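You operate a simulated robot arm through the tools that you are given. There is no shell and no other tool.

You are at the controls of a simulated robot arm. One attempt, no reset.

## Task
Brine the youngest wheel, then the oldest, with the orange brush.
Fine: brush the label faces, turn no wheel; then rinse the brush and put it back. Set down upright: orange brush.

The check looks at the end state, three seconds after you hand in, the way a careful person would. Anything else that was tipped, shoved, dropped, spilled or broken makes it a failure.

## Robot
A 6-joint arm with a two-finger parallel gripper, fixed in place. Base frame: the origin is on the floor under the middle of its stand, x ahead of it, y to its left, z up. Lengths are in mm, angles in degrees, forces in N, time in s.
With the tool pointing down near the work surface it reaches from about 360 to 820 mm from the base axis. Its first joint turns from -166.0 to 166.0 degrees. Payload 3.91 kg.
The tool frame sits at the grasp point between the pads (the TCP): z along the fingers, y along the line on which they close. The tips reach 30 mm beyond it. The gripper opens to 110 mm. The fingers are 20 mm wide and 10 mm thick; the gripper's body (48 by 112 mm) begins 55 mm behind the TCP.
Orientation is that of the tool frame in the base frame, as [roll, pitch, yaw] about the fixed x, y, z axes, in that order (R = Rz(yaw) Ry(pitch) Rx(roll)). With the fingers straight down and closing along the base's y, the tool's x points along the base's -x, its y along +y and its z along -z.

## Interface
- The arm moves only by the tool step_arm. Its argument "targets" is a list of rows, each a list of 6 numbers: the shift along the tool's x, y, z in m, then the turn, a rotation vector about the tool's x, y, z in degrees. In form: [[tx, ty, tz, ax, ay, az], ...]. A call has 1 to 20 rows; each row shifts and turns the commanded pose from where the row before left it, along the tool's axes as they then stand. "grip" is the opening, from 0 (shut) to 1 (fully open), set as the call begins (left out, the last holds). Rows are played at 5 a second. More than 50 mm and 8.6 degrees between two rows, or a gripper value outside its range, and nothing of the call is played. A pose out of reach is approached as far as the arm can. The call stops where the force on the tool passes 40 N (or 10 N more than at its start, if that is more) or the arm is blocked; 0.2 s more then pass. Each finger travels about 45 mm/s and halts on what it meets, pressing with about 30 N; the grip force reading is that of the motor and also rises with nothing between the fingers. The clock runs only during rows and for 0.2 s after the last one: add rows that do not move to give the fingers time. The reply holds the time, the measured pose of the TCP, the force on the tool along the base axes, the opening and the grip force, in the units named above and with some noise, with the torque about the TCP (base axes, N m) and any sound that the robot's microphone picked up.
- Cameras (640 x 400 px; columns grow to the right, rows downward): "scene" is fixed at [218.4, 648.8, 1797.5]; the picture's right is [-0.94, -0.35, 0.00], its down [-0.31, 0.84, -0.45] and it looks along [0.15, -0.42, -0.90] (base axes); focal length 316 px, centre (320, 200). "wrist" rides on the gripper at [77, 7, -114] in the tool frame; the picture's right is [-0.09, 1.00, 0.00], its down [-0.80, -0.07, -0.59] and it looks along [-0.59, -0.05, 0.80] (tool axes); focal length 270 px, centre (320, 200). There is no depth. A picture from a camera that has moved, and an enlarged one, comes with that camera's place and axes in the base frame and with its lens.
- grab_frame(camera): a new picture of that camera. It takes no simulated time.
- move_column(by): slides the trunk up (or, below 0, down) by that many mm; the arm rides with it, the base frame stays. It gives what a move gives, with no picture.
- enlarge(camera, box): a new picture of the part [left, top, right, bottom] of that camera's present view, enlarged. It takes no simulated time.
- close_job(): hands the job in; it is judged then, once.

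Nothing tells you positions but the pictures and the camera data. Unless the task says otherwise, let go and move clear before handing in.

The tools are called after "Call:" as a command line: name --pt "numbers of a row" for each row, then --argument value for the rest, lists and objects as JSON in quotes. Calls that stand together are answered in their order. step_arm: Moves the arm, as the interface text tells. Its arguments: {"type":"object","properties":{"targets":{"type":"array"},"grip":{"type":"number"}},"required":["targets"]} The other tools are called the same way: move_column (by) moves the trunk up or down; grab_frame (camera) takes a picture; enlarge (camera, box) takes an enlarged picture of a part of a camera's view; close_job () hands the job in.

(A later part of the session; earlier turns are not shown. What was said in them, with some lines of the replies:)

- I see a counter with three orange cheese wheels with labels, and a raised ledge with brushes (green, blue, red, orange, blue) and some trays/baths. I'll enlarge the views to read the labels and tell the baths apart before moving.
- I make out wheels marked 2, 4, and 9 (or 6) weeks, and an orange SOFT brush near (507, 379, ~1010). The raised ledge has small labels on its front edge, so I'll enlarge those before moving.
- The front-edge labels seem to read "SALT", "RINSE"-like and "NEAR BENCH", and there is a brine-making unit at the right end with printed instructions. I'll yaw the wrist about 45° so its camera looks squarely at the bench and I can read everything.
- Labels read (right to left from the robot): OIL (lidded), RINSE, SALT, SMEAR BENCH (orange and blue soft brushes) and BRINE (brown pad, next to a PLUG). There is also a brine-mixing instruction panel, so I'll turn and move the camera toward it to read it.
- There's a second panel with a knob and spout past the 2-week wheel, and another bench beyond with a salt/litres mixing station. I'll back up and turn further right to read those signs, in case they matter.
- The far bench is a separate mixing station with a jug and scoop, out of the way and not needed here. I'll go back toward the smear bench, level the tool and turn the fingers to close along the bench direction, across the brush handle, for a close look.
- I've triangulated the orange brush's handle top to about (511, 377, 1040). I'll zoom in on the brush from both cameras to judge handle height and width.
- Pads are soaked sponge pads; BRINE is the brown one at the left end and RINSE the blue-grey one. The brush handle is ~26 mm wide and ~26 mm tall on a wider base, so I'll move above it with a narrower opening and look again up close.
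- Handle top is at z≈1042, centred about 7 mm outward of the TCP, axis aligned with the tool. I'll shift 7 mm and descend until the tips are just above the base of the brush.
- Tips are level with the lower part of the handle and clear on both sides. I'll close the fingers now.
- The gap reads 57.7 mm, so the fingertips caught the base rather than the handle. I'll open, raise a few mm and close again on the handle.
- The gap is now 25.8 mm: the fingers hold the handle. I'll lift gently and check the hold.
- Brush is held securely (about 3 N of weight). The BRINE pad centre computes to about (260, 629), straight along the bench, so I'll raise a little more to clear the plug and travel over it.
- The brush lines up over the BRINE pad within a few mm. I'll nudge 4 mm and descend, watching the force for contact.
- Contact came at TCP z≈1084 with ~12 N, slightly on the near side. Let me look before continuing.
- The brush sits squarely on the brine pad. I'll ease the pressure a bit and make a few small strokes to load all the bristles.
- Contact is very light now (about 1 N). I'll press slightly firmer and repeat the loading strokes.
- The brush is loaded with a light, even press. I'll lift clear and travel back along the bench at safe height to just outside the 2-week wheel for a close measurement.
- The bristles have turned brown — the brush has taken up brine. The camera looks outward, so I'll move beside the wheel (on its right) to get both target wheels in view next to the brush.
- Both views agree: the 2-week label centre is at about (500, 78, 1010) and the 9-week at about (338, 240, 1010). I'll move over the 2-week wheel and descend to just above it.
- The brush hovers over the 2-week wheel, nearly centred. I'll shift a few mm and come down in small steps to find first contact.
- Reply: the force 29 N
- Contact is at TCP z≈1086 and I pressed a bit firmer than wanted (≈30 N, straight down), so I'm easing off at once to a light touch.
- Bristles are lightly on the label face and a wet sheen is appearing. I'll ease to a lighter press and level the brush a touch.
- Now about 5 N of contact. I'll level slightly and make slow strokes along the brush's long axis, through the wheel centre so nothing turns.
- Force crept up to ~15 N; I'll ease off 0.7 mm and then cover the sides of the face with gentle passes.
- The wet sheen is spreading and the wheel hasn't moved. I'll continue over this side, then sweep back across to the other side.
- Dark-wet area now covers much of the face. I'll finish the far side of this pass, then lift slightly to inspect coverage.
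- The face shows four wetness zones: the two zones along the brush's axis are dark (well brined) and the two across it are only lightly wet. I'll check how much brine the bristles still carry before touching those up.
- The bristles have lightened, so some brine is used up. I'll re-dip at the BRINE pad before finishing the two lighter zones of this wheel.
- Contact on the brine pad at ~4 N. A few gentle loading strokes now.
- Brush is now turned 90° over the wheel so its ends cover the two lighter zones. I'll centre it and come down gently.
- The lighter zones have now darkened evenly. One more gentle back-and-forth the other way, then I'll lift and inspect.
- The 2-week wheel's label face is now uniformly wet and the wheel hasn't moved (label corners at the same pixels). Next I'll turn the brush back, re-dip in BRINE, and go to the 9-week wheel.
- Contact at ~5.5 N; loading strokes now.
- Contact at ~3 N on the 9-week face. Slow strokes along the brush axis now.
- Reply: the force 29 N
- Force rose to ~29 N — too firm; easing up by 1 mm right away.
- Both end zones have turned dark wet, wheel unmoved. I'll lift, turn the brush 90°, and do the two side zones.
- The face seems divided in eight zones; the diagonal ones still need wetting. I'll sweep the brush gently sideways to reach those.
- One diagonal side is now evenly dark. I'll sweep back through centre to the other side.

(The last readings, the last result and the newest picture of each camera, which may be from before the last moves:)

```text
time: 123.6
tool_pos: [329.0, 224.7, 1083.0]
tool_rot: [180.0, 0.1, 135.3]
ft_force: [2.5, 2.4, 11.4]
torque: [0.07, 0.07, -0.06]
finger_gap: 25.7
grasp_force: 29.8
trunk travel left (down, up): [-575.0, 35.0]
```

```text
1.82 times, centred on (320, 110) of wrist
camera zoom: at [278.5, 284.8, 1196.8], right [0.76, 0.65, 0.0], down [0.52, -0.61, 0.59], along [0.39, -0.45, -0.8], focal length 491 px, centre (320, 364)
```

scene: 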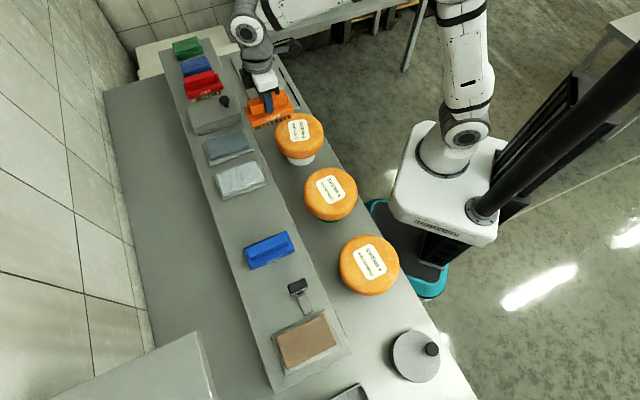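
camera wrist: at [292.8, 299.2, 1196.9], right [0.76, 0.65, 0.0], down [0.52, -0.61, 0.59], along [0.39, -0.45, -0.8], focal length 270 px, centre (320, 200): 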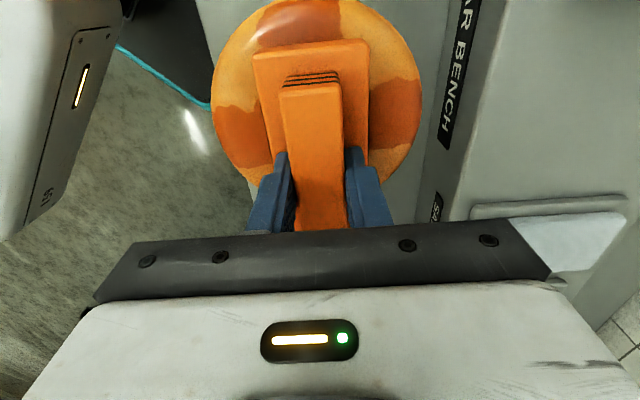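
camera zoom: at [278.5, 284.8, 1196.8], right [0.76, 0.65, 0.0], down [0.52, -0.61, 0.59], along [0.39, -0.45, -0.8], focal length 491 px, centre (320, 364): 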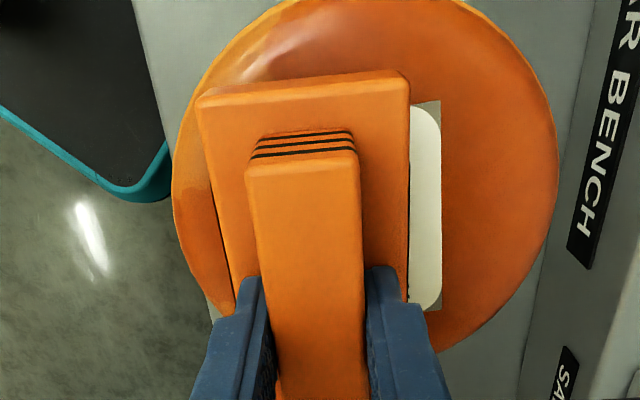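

Call:
step_arm --pt "0 0 -0.0004 0 0 0" --pt "0.005 0 0 0 0 0" --pt "0.005 0 0 0 0 0" --pt "-0.005 0 0 0 0 0" --pt "-0.005 0 0 0 0 0" --pt "-0.005 0 0 0 0 0" --pt "-0.005 0 0 0 0 0" --pt "0.005 0 0 0 0 0" --pt "0.005 0 0 0 0 0"

Call:
step_arm --pt "0 0 -0.02 0 0 0" --pt "0 0 -0.04 0 0 0" --pt "-0.02 0 -0.03 0 0 0" --pt "-0.045 0 0 0 0 0" --pt "-0.045 0 0 0 0 0" --pt "-0.03 0 0 0 0 0" --pt "0 0 0 0 0 0"

Call:
enlarge --camera "scene" --box '[275, 140, 385, 230]'

Call:
grab_frame --camera "scene"

Call:
grab_frame --camera "wrist"

```text
time: 125.6
tool_pos: [329.2, 225.9, 1081.8]
tool_rot: [179.9, 0.0, 135.3]
ft_force: [0.0, -0.7, -2.2]
torque: [-0.02, -0.02, 0.02]
finger_gap: 25.6
grasp_force: 29.9
trunk travel left (down, up): [-575.0, 35.0]
```

```text
time: 127.2
tool_pos: [429.2, 125.1, 1174.1]
tool_rot: [179.9, 0.0, 135.3]
ft_force: [0.0, 0.5, -2.1]
torque: [0.0, 0.0, 0.01]
finger_gap: 25.8
grasp_force: 30.4
trunk travel left (down, up): [-575.0, 35.0]
```

```text
4.44 times, centred on (330, 185) of scene
camera zoom: at [218.4, 648.8, 1797.5], right [-0.94, -0.35, 0.0], down [-0.31, 0.84, -0.45], along [0.15, -0.42, -0.9], focal length 1405 px, centre (276, 267)
```

zoom: 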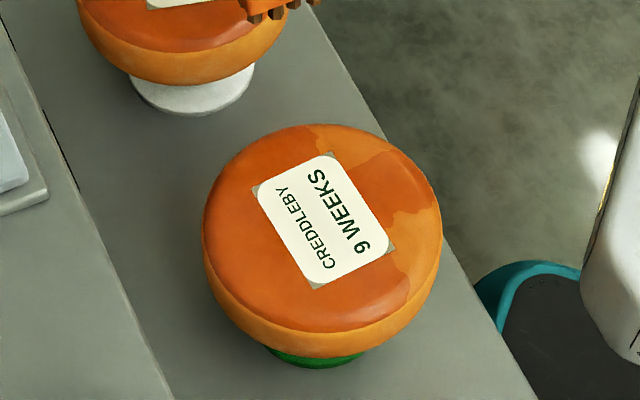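

```text
taken
```

scene: 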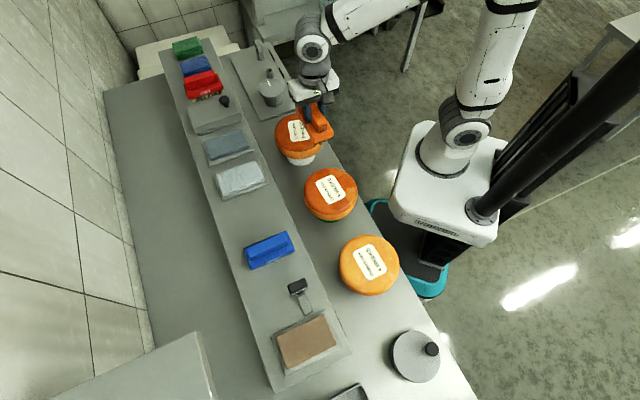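

```text
taken
camera wrist: at [378.8, 184.9, 1287.6], right [0.76, 0.65, 0.0], down [0.52, -0.61, 0.59], along [0.39, -0.45, -0.8], focal length 270 px, centre (320, 200)
```

wrist: 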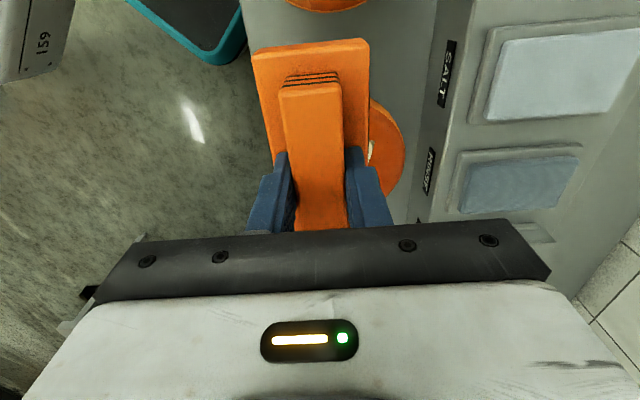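

Two robot-side diagonal zones on the 9-week wheel are still lighter. Let me check the bristle colour before a final pass.

Call:
enlarge --camera "scene" --box '[270, 80, 350, 170]'

```text
4.44 times, centred on (310, 125) of scene
camera zoom: at [218.4, 648.8, 1797.5], right [-0.94, -0.35, 0.0], down [-0.31, 0.84, -0.45], along [0.15, -0.42, -0.9], focal length 1405 px, centre (364, 533)
```

zoom: 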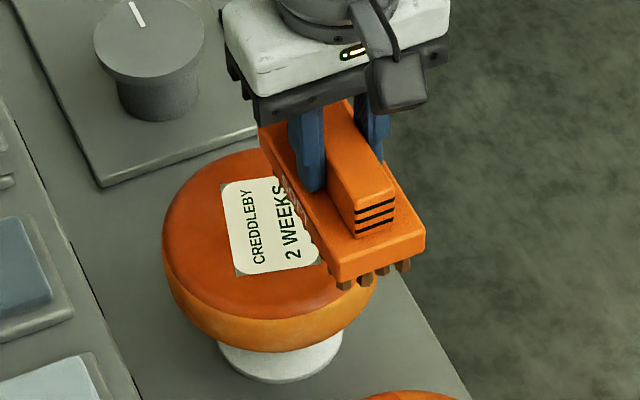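

Bristles still carry brine. I'll return to the robot-side edge of the 9-week wheel and make another light pass there.

Call:
step_arm --pt "0.045 0 0 0 0 0" --pt "0.045 0 0 0 0 0" --pt "0.045 0 0 0 0 0" --pt "0.005 -0.003 0.04 0 0 0" --pt "0 0 0.042 0 0 0" --pt "0 0 0 0 0 0"

Call:
step_arm --pt "0 0 0.004 0 0 0" --pt "0 0 0 0 0 0"

```text
time: 128.6
tool_pos: [328.6, 221.9, 1091.8]
tool_rot: [179.9, -0.1, 135.3]
ft_force: [0.8, -0.2, -1.3]
torque: [0.04, -0.02, 0.0]
finger_gap: 25.7
grasp_force: 29.7
trunk travel left (down, up): [-575.0, 35.0]
```

```text
time: 129.2
tool_pos: [327.9, 222.7, 1087.8]
tool_rot: [179.9, 0.0, 135.3]
ft_force: [-0.1, 1.0, -2.0]
torque: [-0.01, -0.02, -0.05]
finger_gap: 25.9
grasp_force: 30.3
trunk travel left (down, up): [-575.0, 35.0]
```

Call:
step_arm --pt "0 0 0.0025 0 0 0" --pt "0 0 0 0 0 0"

```text
time: 129.8
tool_pos: [328.0, 222.9, 1085.6]
tool_rot: [179.9, 0.1, 135.3]
ft_force: [0.6, 0.0, -1.7]
torque: [0.03, -0.01, -0.03]
finger_gap: 25.8
grasp_force: 30.1
trunk travel left (down, up): [-575.0, 35.0]
```

Call:
step_arm --pt "0 0 0.0012 0 0 0" --pt "0 0 0 0 0 0"

```text
time: 130.4
tool_pos: [328.4, 222.6, 1083.4]
tool_rot: [180.0, 0.0, 135.2]
ft_force: [0.7, -0.5, -2.9]
torque: [-0.05, -0.03, 0.02]
finger_gap: 25.7
grasp_force: 29.8
trunk travel left (down, up): [-575.0, 35.0]
```

Call:
step_arm --pt "0 0 0.0008 0 0 0" --pt "0 0 0 0 0 0"

```text
time: 131.0
tool_pos: [326.5, 222.5, 1082.6]
tool_rot: [180.0, 0.1, 135.3]
ft_force: [0.1, -0.1, -1.3]
torque: [-0.02, -0.04, -0.02]
finger_gap: 25.7
grasp_force: 30.0
trunk travel left (down, up): [-575.0, 35.0]
```

Call:
step_arm --pt "0 0 0.0006 0 0 0" --pt "0 0 0 0 0 0"

```text
time: 131.6
tool_pos: [327.1, 221.9, 1082.6]
tool_rot: [179.9, 0.1, 135.3]
ft_force: [2.1, 2.0, 3.4]
torque: [-0.07, 0.09, 0.0]
finger_gap: 25.7
grasp_force: 29.4
trunk travel left (down, up): [-575.0, 35.0]
```

Call:
step_arm --pt "0.005 0 0 0 0 0" --pt "0.005 0 0 0 0 0" --pt "-0.005 0 0 0 0 0" --pt "-0.005 0 0 0 0 0" --pt "-0.005 0 0 0 0 0" --pt "-0.005 0 0 0 0 0" --pt "0.005 0 0 0 0 0" --pt "0.005 0 0 0 0 0"

Call:
enlarge --camera "scene" --box '[275, 140, 385, 230]'

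Call:
enlarge --camera "wrist" --box '[180, 0, 460, 220]'

```text
time: 133.4
tool_pos: [328.1, 221.7, 1082.0]
tool_rot: [179.8, 0.0, 135.3]
ft_force: [5.1, -3.4, 21.4]
torque: [-0.51, -0.35, 0.1]
finger_gap: 25.6
grasp_force: 29.7
trunk travel left (down, up): [-575.0, 35.0]
```

```text
4.44 times, centred on (330, 185) of scene
camera zoom: at [218.4, 648.8, 1797.5], right [-0.94, -0.35, 0.0], down [-0.31, 0.84, -0.45], along [0.15, -0.42, -0.9], focal length 1405 px, centre (276, 267)
```

zoom: 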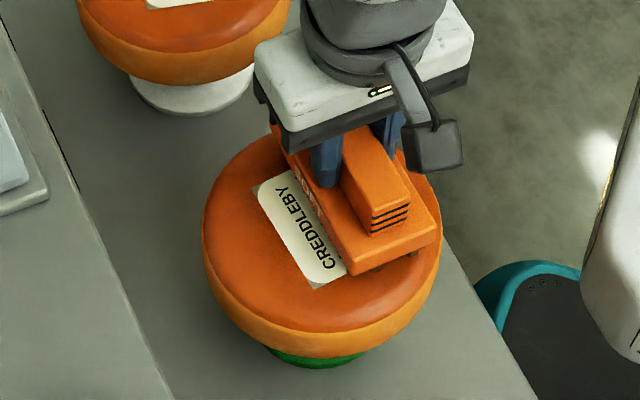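

```text
1.82 times, centred on (320, 110) of wrist
camera zoom: at [277.5, 281.1, 1196.7], right [0.76, 0.65, 0.0], down [0.52, -0.61, 0.59], along [0.39, -0.45, -0.8], focal length 491 px, centre (320, 364)
```

zoom: 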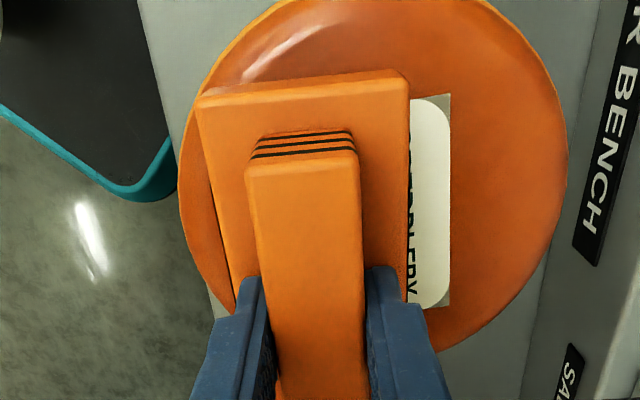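

The robot-side zones now look uniformly dark. I'll lift straight up and away and check.

Call:
step_arm --pt "0 0 -0.02 0 0 0" --pt "0 0 -0.04 0 0 0" --pt "-0.02 0 -0.045 0 0 0" --pt "-0.045 0 0 0 0 0" --pt "-0.045 0 0 0 0 0" --pt "-0.03 0 0 0 0 0" --pt "0 0 0 0 0 0"

Call:
enlarge --camera "scene" --box '[275, 140, 385, 230]'

```text
time: 135.0
tool_pos: [425.6, 122.6, 1185.9]
tool_rot: [179.9, 0.0, 135.3]
ft_force: [0.4, -0.1, -2.1]
torque: [0.02, 0.01, -0.02]
finger_gap: 25.6
grasp_force: 29.8
trunk travel left (down, up): [-575.0, 35.0]
```

```text
4.44 times, centred on (330, 185) of scene
camera zoom: at [218.4, 648.8, 1797.5], right [-0.94, -0.35, 0.0], down [-0.31, 0.84, -0.45], along [0.15, -0.42, -0.9], focal length 1405 px, centre (276, 267)
```

zoom: 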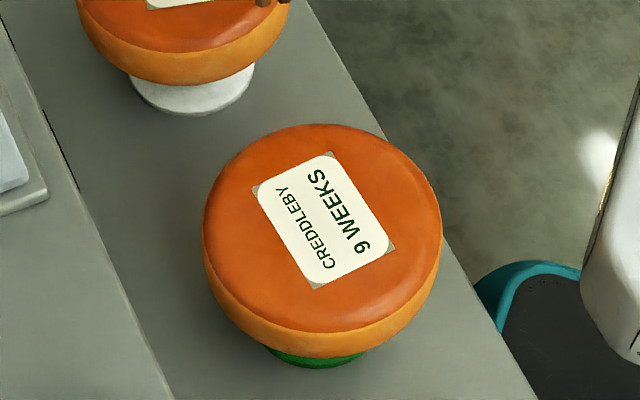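

Both label faces are uniformly brined and both wheels sit exactly where they were. Next is rinsing at the RINSE pad; I'll turn the brush back and get a precise fix on that pad.

Call:
step_arm --pt "0 0 0 -0.17 0.04 -8.18" --pt "0 0 0 0 0 -8.18" --pt "0 0 0 0 0 -8.18" --pt "0 0 0 0 0 -8.18" --pt "0 0 0 0 0 -8.18" --pt "0 0 0 0 0 -8.18" --pt "0 0 0 0 0 -8.18" --pt "0 0 0 0 0 -8.18" --pt "0 0 0 0 0 -8.18" --pt "0 0 0 0 0 -8.18" --pt "0 0 0 0 0 -8.18" --pt "0 0 0 0 0 0"

Call:
enlarge --camera "scene" --box '[180, 90, 280, 210]'

Call:
grab_frame --camera "wrist"

```text
time: 137.6
tool_pos: [426.6, 125.0, 1189.1]
tool_rot: [-180.0, 0.3, -134.6]
ft_force: [-0.2, -0.1, -1.5]
torque: [-0.02, 0.02, 0.0]
finger_gap: 25.7
grasp_force: 29.7
trunk travel left (down, up): [-575.0, 35.0]
```

```text
3.33 times, centred on (230, 150) of scene
camera zoom: at [218.4, 648.8, 1797.5], right [-0.94, -0.35, 0.0], down [-0.31, 0.84, -0.45], along [0.15, -0.42, -0.9], focal length 1054 px, centre (620, 367)
```

zoom: 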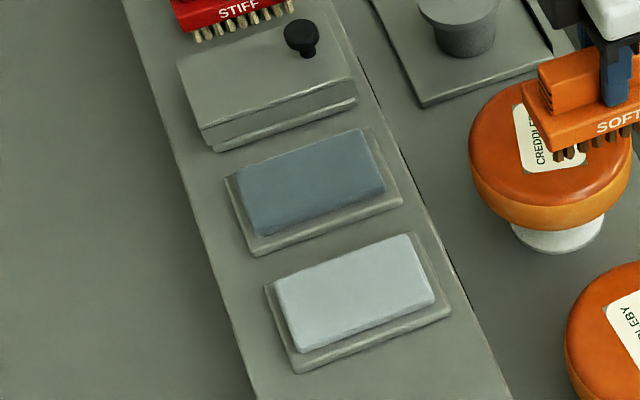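

```text
taken
camera wrist: at [367.1, 74.6, 1301.7], right [-0.65, 0.76, 0.0], down [0.61, 0.52, 0.6], along [0.46, 0.39, -0.8], focal length 270 px, centre (320, 200)
```

wrist: 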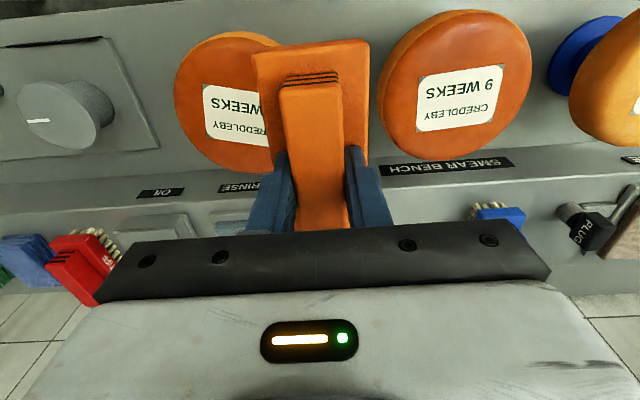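

Call:
step_arm --pt "0 0 -0.02 0 0 0" --pt "-0.0397 -0.0215 0 0 0 0" --pt "-0.0397 -0.0215 0 0 0 0" --pt "-0.0397 -0.0215 0 0 0 0" --pt "-0.0397 -0.0215 0 0 0 0" --pt "-0.0397 -0.0215 0 0 0 0" --pt "-0.0397 -0.0215 0 0 0 0" --pt "0 0 0 0 0 0"

Call:
enlarge --camera "wrist" --box '[160, 0, 440, 240]'

Call:
grab_frame --camera "scene"

```text
time: 139.4
tool_pos: [684.0, 201.0, 1206.4]
tool_rot: [-180.0, 0.3, -134.8]
ft_force: [0.1, 0.2, -0.9]
torque: [0.01, -0.05, -0.03]
finger_gap: 25.9
grasp_force: 30.4
trunk travel left (down, up): [-575.0, 35.0]
```

```text
1.67 times, centred on (300, 120) of wrist
camera zoom: at [625.1, 150.8, 1320.5], right [-0.65, 0.76, 0.0], down [0.61, 0.52, 0.6], along [0.46, 0.39, -0.8], focal length 450 px, centre (353, 333)
```

zoom: 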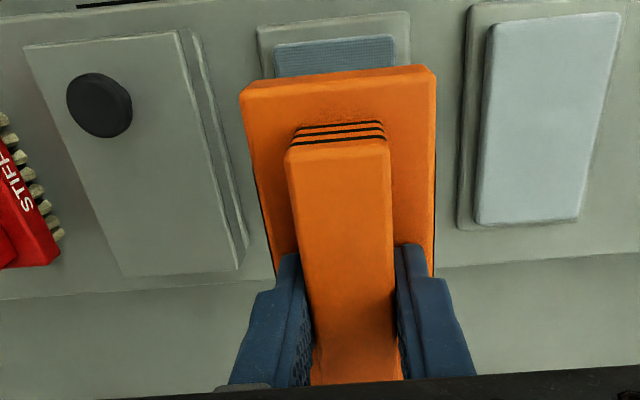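

```text
taken
```

scene: 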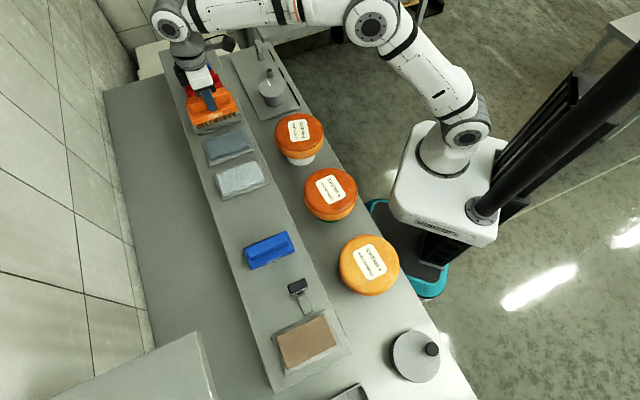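

The RINSE pad is just 3–5 mm to the right of the brush; I'll correct and descend gently.

Call:
step_arm --pt "-0.002 -0.0035 0.03 0 0 0" --pt "0 0 0.045 0 0 0" --pt "0 0 0.043 0 0 0" --pt "0 0 0 0 0 0"

Call:
enlarge --camera "wrist" --box '[160, 0, 440, 240]'

```text
time: 140.4
tool_pos: [689.3, 202.8, 1090.0]
tool_rot: [-180.0, 0.3, -134.6]
ft_force: [-0.4, -0.2, -1.6]
torque: [-0.03, 0.01, -0.01]
finger_gap: 25.6
grasp_force: 30.1
trunk travel left (down, up): [-575.0, 35.0]
```

```text
1.67 times, centred on (300, 120) of wrist
camera zoom: at [628.8, 153.4, 1203.8], right [-0.65, 0.76, 0.0], down [0.61, 0.52, 0.6], along [0.46, 0.39, -0.8], focal length 450 px, centre (353, 333)
```

zoom: 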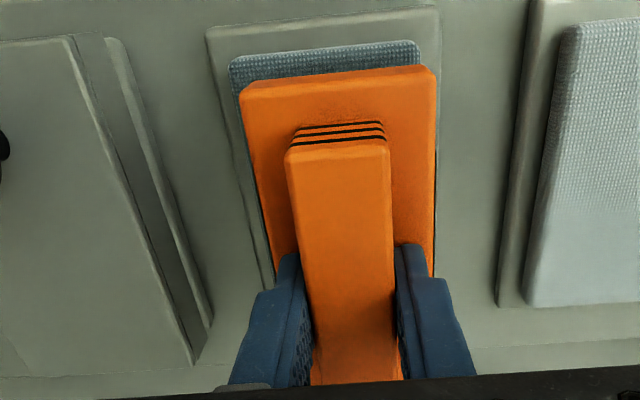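

Call:
step_arm --pt "0 -0.005 0.0 0 0 0" --pt "0 0 0.003 0 0 0" --pt "0 0 0 0 0 0"

Call:
step_arm --pt "0 0 0.002 0 0 0" --pt "0 0 0 0 0 0"

```text
time: 141.2
tool_pos: [693.5, 198.7, 1087.0]
tool_rot: [-180.0, 0.2, -134.8]
ft_force: [0.8, -0.6, -2.9]
torque: [-0.01, -0.01, 0.01]
finger_gap: 25.8
grasp_force: 30.3
trunk travel left (down, up): [-575.0, 35.0]
```

```text
time: 141.8
tool_pos: [692.4, 199.1, 1084.9]
tool_rot: [180.0, 0.0, -134.7]
ft_force: [-0.3, -0.6, -1.5]
torque: [-0.01, 0.01, 0.02]
finger_gap: 25.8
grasp_force: 29.7
trunk travel left (down, up): [-575.0, 35.0]
```

Call:
step_arm --pt "0 0 0.0015 0 0 0" --pt "0 0 0 0 0 0"

Call:
enlarge --camera "wrist" --box '[160, 0, 440, 240]'

```text
time: 142.4
tool_pos: [692.4, 199.0, 1082.0]
tool_rot: [-179.9, 0.1, -134.7]
ft_force: [0.7, 0.2, -1.7]
torque: [0.02, 0.01, 0.02]
finger_gap: 25.8
grasp_force: 29.6
trunk travel left (down, up): [-575.0, 35.0]
```

```text
1.67 times, centred on (300, 120) of wrist
camera zoom: at [633.5, 148.9, 1197.0], right [-0.65, 0.76, 0.0], down [0.61, 0.52, 0.6], along [0.46, 0.39, -0.8], focal length 450 px, centre (353, 333)
```

zoom: 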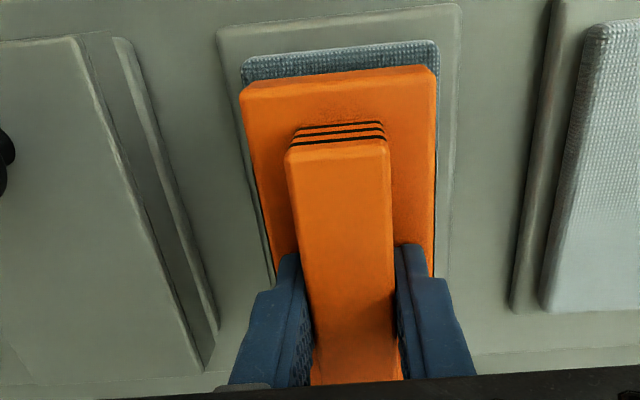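

Call:
step_arm --pt "0.004 0 0.0005 0 0 0" --pt "0 0 0.0005 0 0 0" --pt "0 0 0 0 0 0"

```text
time: 143.2
tool_pos: [690.3, 196.3, 1082.6]
tool_rot: [180.0, 0.3, -134.7]
ft_force: [0.1, -0.8, -1.6]
torque: [-0.05, 0.01, 0.02]
finger_gap: 25.5
grasp_force: 29.7
trunk travel left (down, up): [-575.0, 35.0]
```

Call:
step_arm --pt "0 0 0.001 0 0 0" --pt "0 0 0 0 0 0"

```text
time: 143.8
tool_pos: [690.5, 195.9, 1081.9]
tool_rot: [179.9, 0.3, -134.7]
ft_force: [0.5, -0.1, -2.2]
torque: [-0.01, 0.01, 0.03]
finger_gap: 25.9
grasp_force: 30.6
trunk travel left (down, up): [-575.0, 35.0]
```

Call:
step_arm --pt "0 0 0.0008 0 0 0" --pt "0 0 0 0 0 0"

```text
time: 144.4
tool_pos: [691.5, 194.5, 1079.9]
tool_rot: [180.0, 0.2, -134.8]
ft_force: [0.0, 0.6, -1.6]
torque: [0.0, -0.01, 0.01]
finger_gap: 25.8
grasp_force: 30.1
trunk travel left (down, up): [-575.0, 35.0]
```

Call:
step_arm --pt "0 0 0.0008 0 0 0" --pt "0 0 0 0 0 0"

```text
time: 145.0
tool_pos: [691.3, 195.7, 1080.4]
tool_rot: [180.0, 0.3, -134.7]
ft_force: [0.7, 1.5, 1.4]
torque: [-0.03, 0.07, -0.03]
finger_gap: 25.7
grasp_force: 30.2
trunk travel left (down, up): [-575.0, 35.0]
```

Contact on the RINSE pad at ~4 N. I'll work the bristles in it with several small strokes.

Call:
step_arm --pt "0 0 0.0003 0 0 0" --pt "0.005 0 0 0 0 0" --pt "-0.005 0 0 0 0 0" --pt "-0.005 0 0 0 0 0" --pt "0.005 0 0 0 0 0" --pt "0 0.004 0 0 0 0" --pt "0 -0.004 0 0 0 0" --pt "0 -0.004 0 0 0 0" --pt "0 0.004 0 0 0 0" --pt "0.005 0 0 0 0 0" --pt "-0.005 0 0 0 0 0" --pt "-0.005 0 0 0 0 0" --pt "0.005 0 0 0 0 0" --pt "0 0 0 0 0 0"

Call:
step_arm --pt "0 0.004 0 0 0 0" --pt "0 -0.004 0 0 0 0" --pt "0 -0.004 0 0 0 0" --pt "0 0.004 0 0 0 0" --pt "0.005 0 0 0 0 0" --pt "-0.005 0 0 0 0 0" --pt "-0.005 0 0 0 0 0" --pt "0.005 0 0 0 0 0" --pt "0 0 0 0 0 0"

```text
time: 148.0
tool_pos: [690.6, 195.9, 1079.7]
tool_rot: [-180.0, 0.4, -134.8]
ft_force: [3.3, 5.0, 13.1]
torque: [-0.1, 0.25, -0.05]
finger_gap: 25.7
grasp_force: 30.4
trunk travel left (down, up): [-575.0, 35.0]
```

```text
time: 150.0
tool_pos: [689.9, 196.6, 1079.3]
tool_rot: [180.0, 0.3, -134.6]
ft_force: [2.0, 3.8, 7.6]
torque: [-0.13, 0.18, -0.04]
finger_gap: 25.8
grasp_force: 29.7
trunk travel left (down, up): [-575.0, 35.0]
```

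Now I'll lift and check that the bristles look clean.

Call:
step_arm --pt "0 0 -0.02 0 0 0" --pt "0 0 -0.045 0 0 0" --pt "0 0 -0.045 0 0 0" --pt "0 0.04 0 0 0 0" --pt "0 0.04 0 0 0 0" --pt "0 0 0 0 0 0"

Call:
enlarge --camera "scene" --box '[170, 80, 290, 190]'

Call:
enlarge --camera "wrist" --box '[60, 0, 340, 200]'

```text
time: 151.4
tool_pos: [631.9, 253.0, 1189.0]
tool_rot: [180.0, 0.2, -134.7]
ft_force: [-0.1, 0.3, -2.6]
torque: [-0.01, 0.0, -0.03]
finger_gap: 25.6
grasp_force: 30.4
trunk travel left (down, up): [-575.0, 35.0]
```

```text
3.64 times, centred on (230, 135) of scene
camera zoom: at [218.4, 648.8, 1797.5], right [-0.94, -0.35, 0.0], down [-0.31, 0.84, -0.45], along [0.15, -0.42, -0.9], focal length 1150 px, centre (647, 436)
```

zoom: 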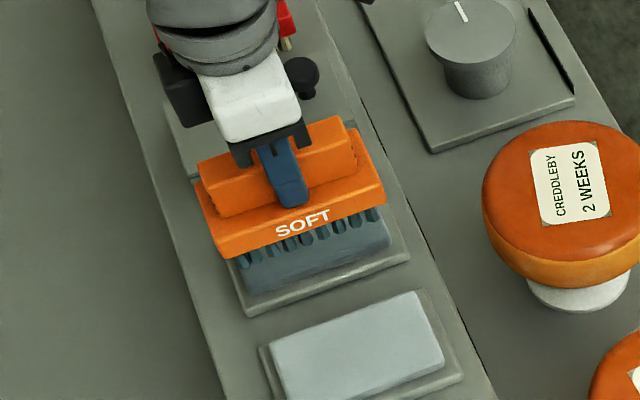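

```text
2.00 times, centred on (200, 100) of wrist
camera zoom: at [573.0, 204.0, 1303.7], right [-0.65, 0.76, 0.0], down [0.61, 0.52, 0.6], along [0.46, 0.39, -0.8], focal length 541 px, centre (560, 400)
```

zoom: 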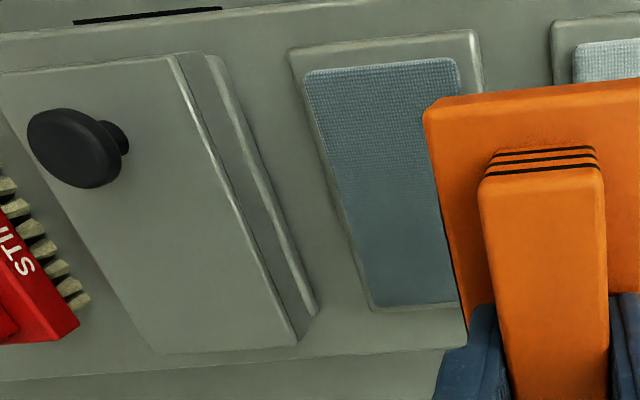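

The bristles now show the clear blue of the rinse water — the brush is rinsed. I'll carry it back to its original spot at (516, 380), between the SALT pad and the blue brush.

Call:
step_arm --pt "-0.0022 0.043 0 0 0 0" --pt "-0.0022 0.043 0 0 0 0" --pt "-0.0022 0.043 0 0 0 0" --pt "-0.0023 0.043 0 0 0 0" --pt "0 0 0.045 0 0 0" --pt "0 0 0.04 0 0 0" --pt "0 0 0 0 0 0"

Call:
grab_frame --camera "wrist"

Call:
enlarge --camera "scene" --box '[215, 170, 305, 270]'

```text
time: 153.0
tool_pos: [517.8, 377.6, 1104.1]
tool_rot: [180.0, 0.3, -134.8]
ft_force: [1.3, 0.0, -2.0]
torque: [0.0, 0.02, -0.01]
finger_gap: 25.6
grasp_force: 29.6
trunk travel left (down, up): [-575.0, 35.0]
```

```text
taken
camera wrist: at [459.2, 328.5, 1218.3], right [-0.65, 0.76, 0.0], down [0.61, 0.52, 0.6], along [0.46, 0.39, -0.8], focal length 270 px, centre (320, 200)
```

wrist: 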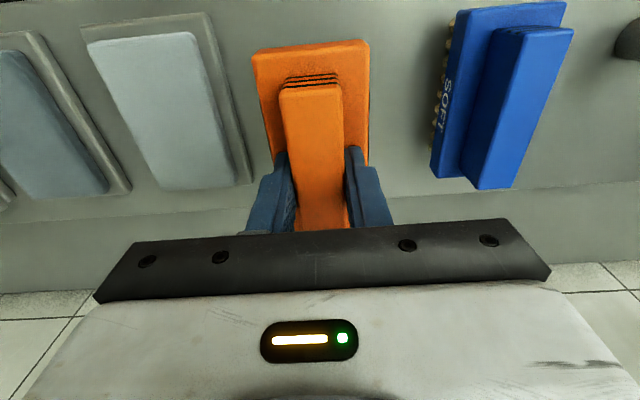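

```text
4.00 times, centred on (260, 220) of scene
camera zoom: at [218.4, 648.8, 1797.5], right [-0.94, -0.35, 0.0], down [-0.31, 0.84, -0.45], along [0.15, -0.42, -0.9], focal length 1265 px, centre (560, 120)
```

zoom: 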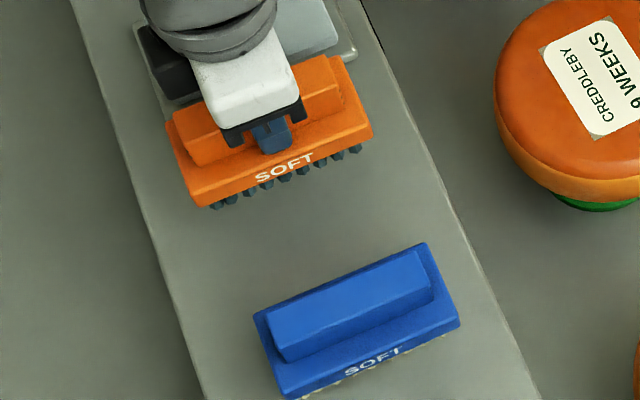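

Call:
step_arm --pt "-0.0005 0.003 0.025 0 0 0" --pt "0 0 0.019 0 0 0" --pt "0 0 0 0 0 0"

Call:
enlarge --camera "scene" --box '[215, 170, 305, 270]'

```text
time: 153.8
tool_pos: [515.7, 382.8, 1059.6]
tool_rot: [180.0, 0.3, -134.7]
ft_force: [-0.1, 0.7, -2.9]
torque: [0.03, 0.02, 0.0]
finger_gap: 25.8
grasp_force: 29.9
trunk travel left (down, up): [-575.0, 35.0]
```

```text
4.00 times, centred on (260, 220) of scene
camera zoom: at [218.4, 648.8, 1797.5], right [-0.94, -0.35, 0.0], down [-0.31, 0.84, -0.45], along [0.15, -0.42, -0.9], focal length 1265 px, centre (560, 120)
```

zoom: 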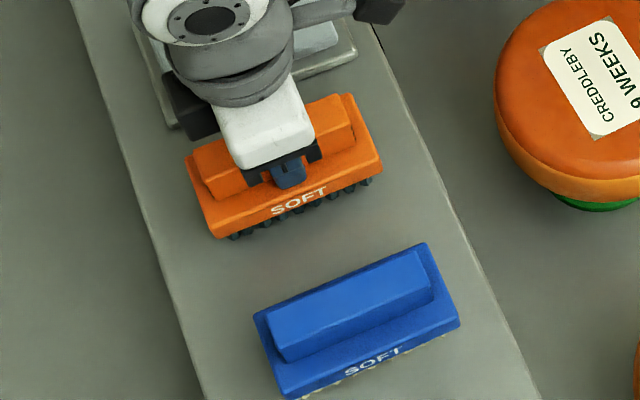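

Call:
enlarge --camera "scene" --box '[226, 188, 282, 234]'

Call:
grab_frame --camera "wrist"

```text
8.70 times, centred on (254, 211) of scene
camera zoom: at [218.4, 648.8, 1797.5], right [-0.94, -0.35, 0.0], down [-0.31, 0.84, -0.45], along [0.15, -0.42, -0.9], focal length 2749 px, centre (894, 104)
```

zoom: 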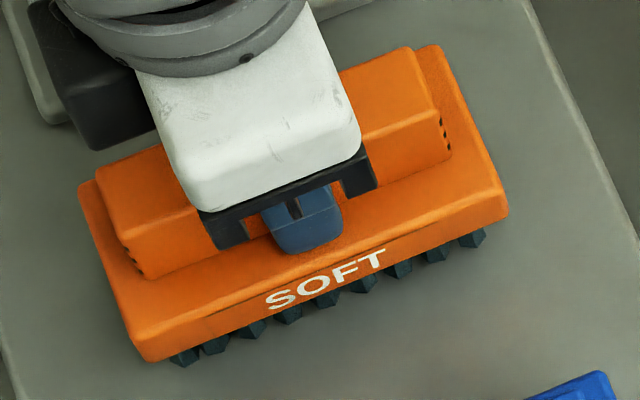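

```text
taken
camera wrist: at [456.9, 331.7, 1172.9], right [-0.65, 0.76, 0.0], down [0.61, 0.52, 0.6], along [0.46, 0.39, -0.8], focal length 270 px, centre (320, 200)
```

wrist: 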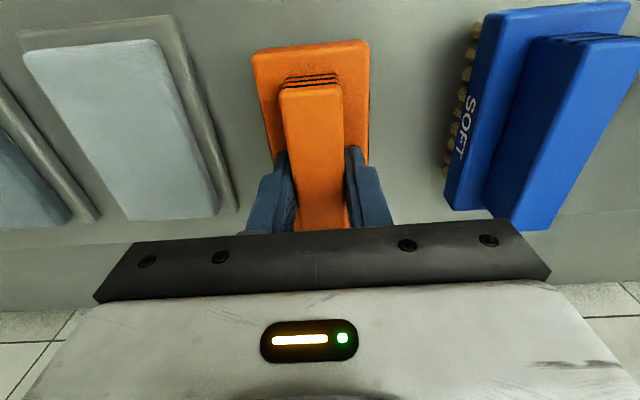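

The brush crept ~6 mm outward in the grip during brushing, so I'll shift 6 mm toward the robot to set it exactly on its original spot, then lower gently.

Call:
step_arm --pt "0.006 0.0005 0 0 0 0" --pt "0 0 0.003 0 0 0" --pt "0 0 0 0 0 0"

Call:
step_arm --pt "0 0 0.0015 0 0 0" --pt "0 0 0 0 0 0"

```text
time: 154.6
tool_pos: [511.4, 376.8, 1056.6]
tool_rot: [179.9, 0.1, -134.7]
ft_force: [-1.0, -0.4, -2.2]
torque: [0.02, 0.0, -0.04]
finger_gap: 25.5
grasp_force: 30.2
trunk travel left (down, up): [-575.0, 35.0]
```

```text
time: 155.2
tool_pos: [511.9, 377.4, 1056.4]
tool_rot: [-180.0, 0.2, -134.7]
ft_force: [-0.5, -0.6, -1.7]
torque: [-0.01, -0.02, 0.04]
finger_gap: 25.6
grasp_force: 29.5
trunk travel left (down, up): [-575.0, 35.0]
```

Call:
step_arm --pt "0 0 0.0015 0 0 0" --pt "0 0 0 0 0 0"

```text
time: 155.8
tool_pos: [512.6, 378.2, 1052.4]
tool_rot: [-180.0, 0.3, -134.7]
ft_force: [-0.7, 1.1, -2.3]
torque: [0.0, -0.03, -0.01]
finger_gap: 25.6
grasp_force: 29.5
trunk travel left (down, up): [-575.0, 35.0]
```

Call:
step_arm --pt "0 0 0.001 0 0 0" --pt "0 0 0 0 0 0"

```text
time: 156.4
tool_pos: [512.2, 379.7, 1053.2]
tool_rot: [180.0, 0.3, -134.7]
ft_force: [0.3, -0.3, -1.6]
torque: [0.0, 0.0, 0.02]
finger_gap: 25.6
grasp_force: 29.7
trunk travel left (down, up): [-575.0, 35.0]
```

Call:
step_arm --pt "0 0 0.001 0 0 0" --pt "0 0 0 0 0 0"

Call:
enlarge --camera "scene" --box '[226, 188, 282, 234]'

```text
time: 157.0
tool_pos: [512.1, 378.4, 1051.6]
tool_rot: [179.9, 0.3, -134.6]
ft_force: [-0.4, 0.3, -2.2]
torque: [-0.01, 0.0, 0.0]
finger_gap: 25.8
grasp_force: 30.0
trunk travel left (down, up): [-575.0, 35.0]
```

```text
8.70 times, centred on (254, 211) of scene
camera zoom: at [218.4, 648.8, 1797.5], right [-0.94, -0.35, 0.0], down [-0.31, 0.84, -0.45], along [0.15, -0.42, -0.9], focal length 2749 px, centre (894, 104)
```

zoom: 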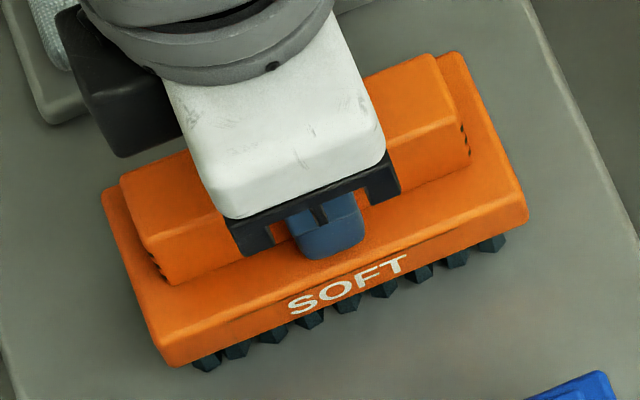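

The brush's outline now matches its original picture within a millimetre. A touch lower to seat it.

Call:
step_arm --pt "0 0 0.0007 0 0 0" --pt "0 0 0 0 0 0"

```text
time: 157.6
tool_pos: [512.2, 378.2, 1052.2]
tool_rot: [-180.0, 0.1, -134.7]
ft_force: [-0.6, 0.4, -1.6]
torque: [-0.01, 0.04, -0.02]
finger_gap: 25.7
grasp_force: 30.4
trunk travel left (down, up): [-575.0, 35.0]
```

Call:
step_arm --pt "0 0 0.0007 0 0 0" --pt "0 0 0 0 0 0"

```text
time: 158.2
tool_pos: [511.4, 377.9, 1052.2]
tool_rot: [-179.9, 0.2, -134.7]
ft_force: [1.7, 1.5, 4.5]
torque: [-0.07, 0.13, 0.0]
finger_gap: 25.7
grasp_force: 29.7
trunk travel left (down, up): [-575.0, 35.0]
```

The brush is seated (≈6 N). I'll release slowly by opening the fingers, then retreat straight up.

Call:
step_arm --pt "0 0 -0.0003 0 0 0" --pt "0 0 0 0 0 0" --pt "0 0 0 0 0 0" --pt "0 0 0 0 0 0" --grip 0.45

Call:
enlarge --camera "scene" --box '[226, 188, 282, 234]'

Call:
enlarge --camera "wrist" --box '[200, 20, 440, 240]'

```text
time: 159.2
tool_pos: [511.3, 378.2, 1051.7]
tool_rot: [-180.0, 0.3, -134.6]
ft_force: [0.2, 0.5, 7.7]
torque: [-0.04, 0.03, 0.0]
finger_gap: 48.4
grasp_force: 0.1
trunk travel left (down, up): [-575.0, 35.0]
```

```text
8.70 times, centred on (254, 211) of scene
camera zoom: at [218.4, 648.8, 1797.5], right [-0.94, -0.35, 0.0], down [-0.31, 0.84, -0.45], along [0.15, -0.42, -0.9], focal length 2749 px, centre (894, 104)
```

zoom: 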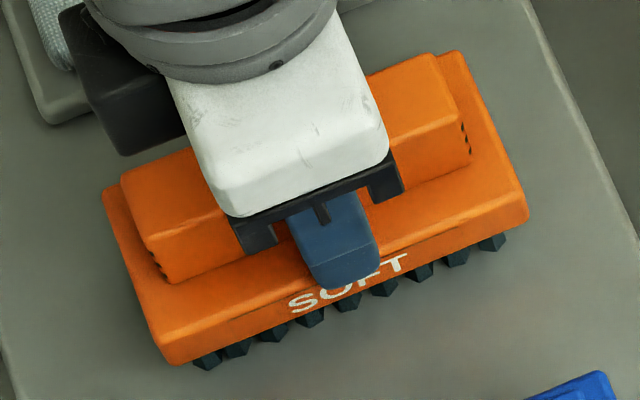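

```text
1.82 times, centred on (320, 130) of wrist
camera zoom: at [451.8, 328.1, 1165.7], right [-0.65, 0.76, 0.0], down [0.61, 0.52, 0.6], along [0.46, 0.39, -0.8], focal length 491 px, centre (320, 327)
```

zoom: 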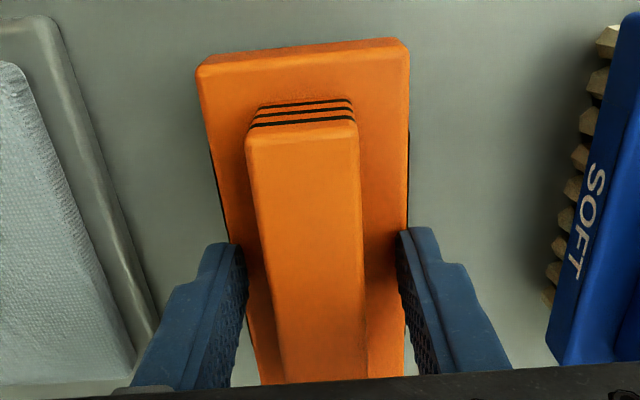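

Released; the brush stands upright on its bristles. The fingertips just rest on its base, so I'll go straight up and clear.

Call:
step_arm --pt "0 0 -0.003 0 0 0" --pt "0 0 -0.01 0 0 0" --pt "0 0 -0.03 0 0 0" --pt "0 0 -0.045 0 0 0" --pt "0 0 -0.045 0 0 0" --pt "0 0 -0.045 0 0 0" --pt "0.04 0 -0.03 0 0 0" --pt "0.04 0 0 0 0 0" --pt "0 0 0 0 0 0"

Call:
enlarge --camera "scene" --box '[226, 188, 282, 234]'

Call:
grab_frame --camera "scene"

Call:
grab_frame --camera "wrist"

```text
time: 161.2
tool_pos: [455.9, 318.9, 1259.1]
tool_rot: [180.0, 0.1, -134.8]
ft_force: [-0.3, 0.3, 0.3]
torque: [-0.04, 0.01, -0.04]
finger_gap: 49.4
grasp_force: 0.1
trunk travel left (down, up): [-575.0, 35.0]
```

```text
8.70 times, centred on (254, 211) of scene
camera zoom: at [218.4, 648.8, 1797.5], right [-0.94, -0.35, 0.0], down [-0.31, 0.84, -0.45], along [0.15, -0.42, -0.9], focal length 2749 px, centre (894, 104)
```

zoom: 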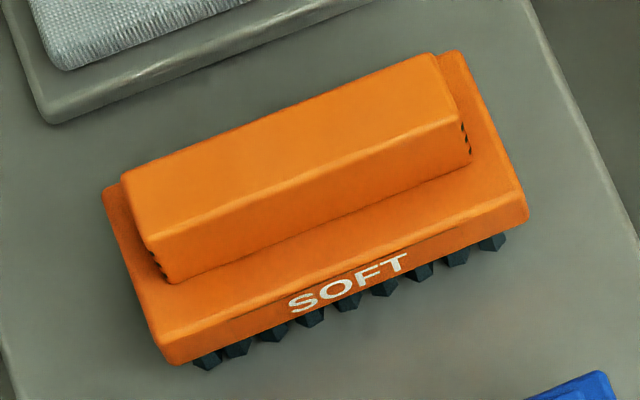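

```text
taken
```

scene: 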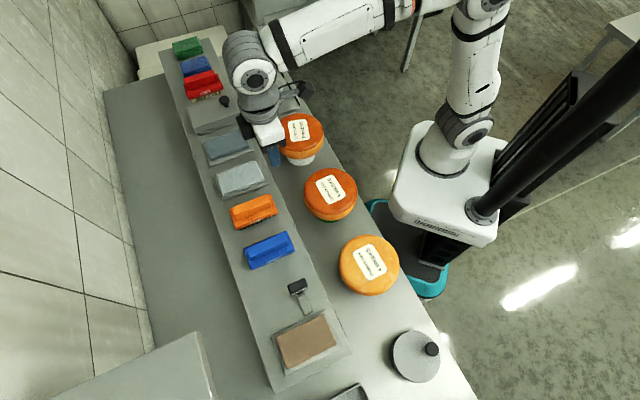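

```text
taken
camera wrist: at [396.3, 269.0, 1373.2], right [-0.65, 0.76, 0.0], down [0.61, 0.52, 0.6], along [0.46, 0.39, -0.8], focal length 270 px, centre (320, 200)
```

wrist: 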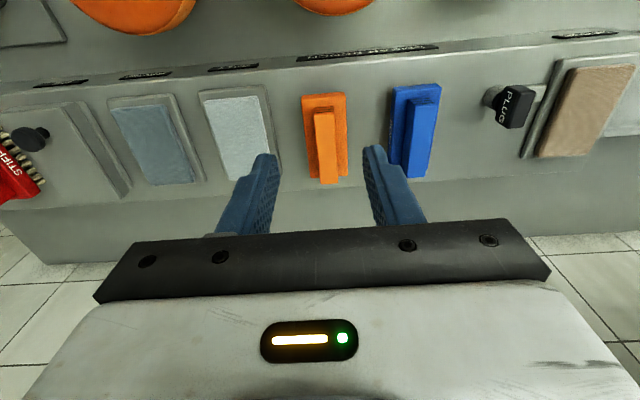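

The brush is back on its spot, upright and rinsed. A last check of the wheels, the pads and the rest of the bench before handing in.

Call:
step_arm --pt "0.03 0.03 -0.01 0 0 0" --pt "0.03 0.03 0 0 0 0" --pt "0 0.04 0 0 0 0" --pt "0 0 0 0 0 0"

Call:
enlarge --camera "scene" --box '[160, 20, 340, 170]'

Call:
enlarge --camera "scene" --box '[220, 150, 420, 310]'

Call:
enlarge --camera "scene" --box '[230, 260, 480, 400]'

Call:
enlarge --camera "scene" --box '[260, 95, 350, 165]'

```text
time: 162.2
tool_pos: [339.6, 348.6, 1269.3]
tool_rot: [180.0, 0.3, -134.8]
ft_force: [-0.5, 0.4, 0.3]
torque: [0.01, -0.02, 0.0]
finger_gap: 49.3
grasp_force: 0.1
trunk travel left (down, up): [-575.0, 35.0]
```

```text
2.67 times, centred on (250, 95) of scene
camera zoom: at [218.4, 648.8, 1797.5], right [-0.94, -0.35, 0.0], down [-0.31, 0.84, -0.45], along [0.15, -0.42, -0.9], focal length 843 px, centre (507, 480)
```

zoom: 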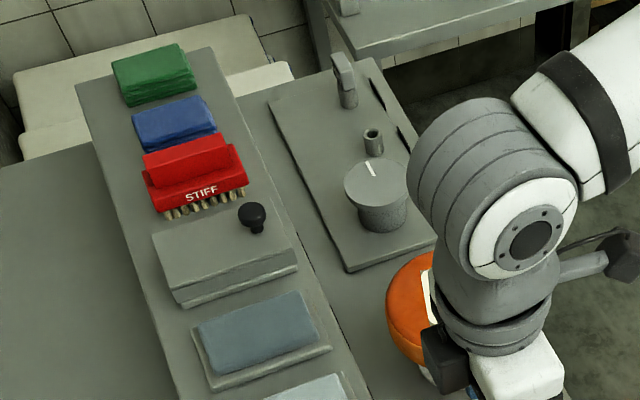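

```text
2.50 times, centred on (320, 230) of scene
camera zoom: at [218.4, 648.8, 1797.5], right [-0.94, -0.35, 0.0], down [-0.31, 0.84, -0.45], along [0.15, -0.42, -0.9], focal length 790 px, centre (320, 125)
```

zoom: 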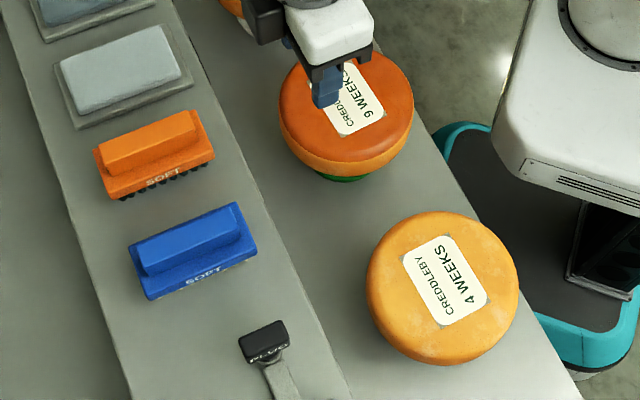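

```text
2.56 times, centred on (355, 330) of scene
camera zoom: at [218.4, 648.8, 1797.5], right [-0.94, -0.35, 0.0], down [-0.31, 0.84, -0.45], along [0.15, -0.42, -0.9], focal length 809 px, centre (230, -133)
```

zoom: 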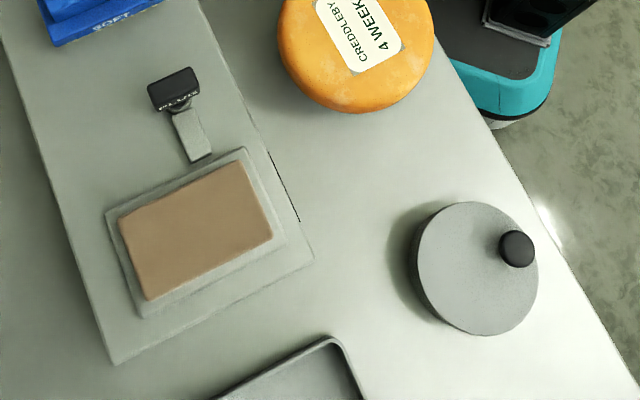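

```text
5.71 times, centred on (305, 130) of scene
camera zoom: at [218.4, 648.8, 1797.5], right [-0.94, -0.35, 0.0], down [-0.31, 0.84, -0.45], along [0.15, -0.42, -0.9], focal length 1806 px, centre (406, 600)
```

zoom: 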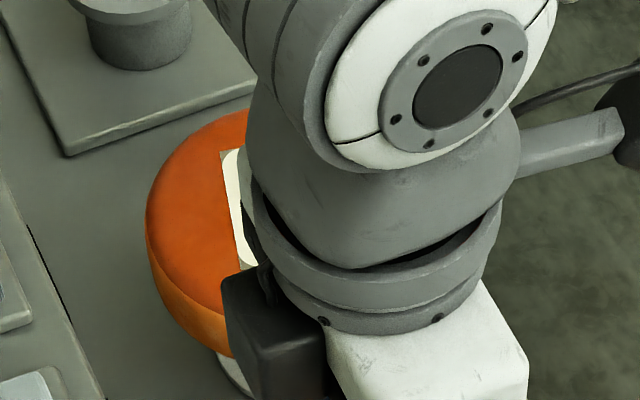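

Everything checks out: the 2-week and 9-week label faces are fully wet, no wheel has moved, the 4-week wheel is untouched, and the other items are where they started. The orange brush is rinsed and upright in its place, and the gripper is empty and clear, so I'm handing in.

Call:
close_job

```text
The job is handed in.
```

I brined the 2-week (youngest) and then the 9-week (oldest) wheel on their label faces with the orange brush, rinsed it, and handed the job in.

- **Coverage:** Both label faces were evenly wet all over when I lifted the brush off. I dipped in BRINE three times, twice for the first wheel and once for the second.
- **Wheels:** Neither wheel turned or moved, and the labels stayed in the same place in the pictures throughout. The arm hid part of the 2-week wheel in the last picture. I left the 4-week wheel alone.
- **Pressure:** I meant to keep the touch light, but it rose to about 30 N once on each brined wheel. I eased off straight away and nothing shifted.
- **Brush:** It was rinsed on the RINSE pad, so the bristles carry a blue tint instead of brine brown. It stands upright within about a millimetre of where it started.
- **Everything else:** Nothing else looked tipped, shoved or spilled in the final pictures. The gripper is empty and clear of the bench.
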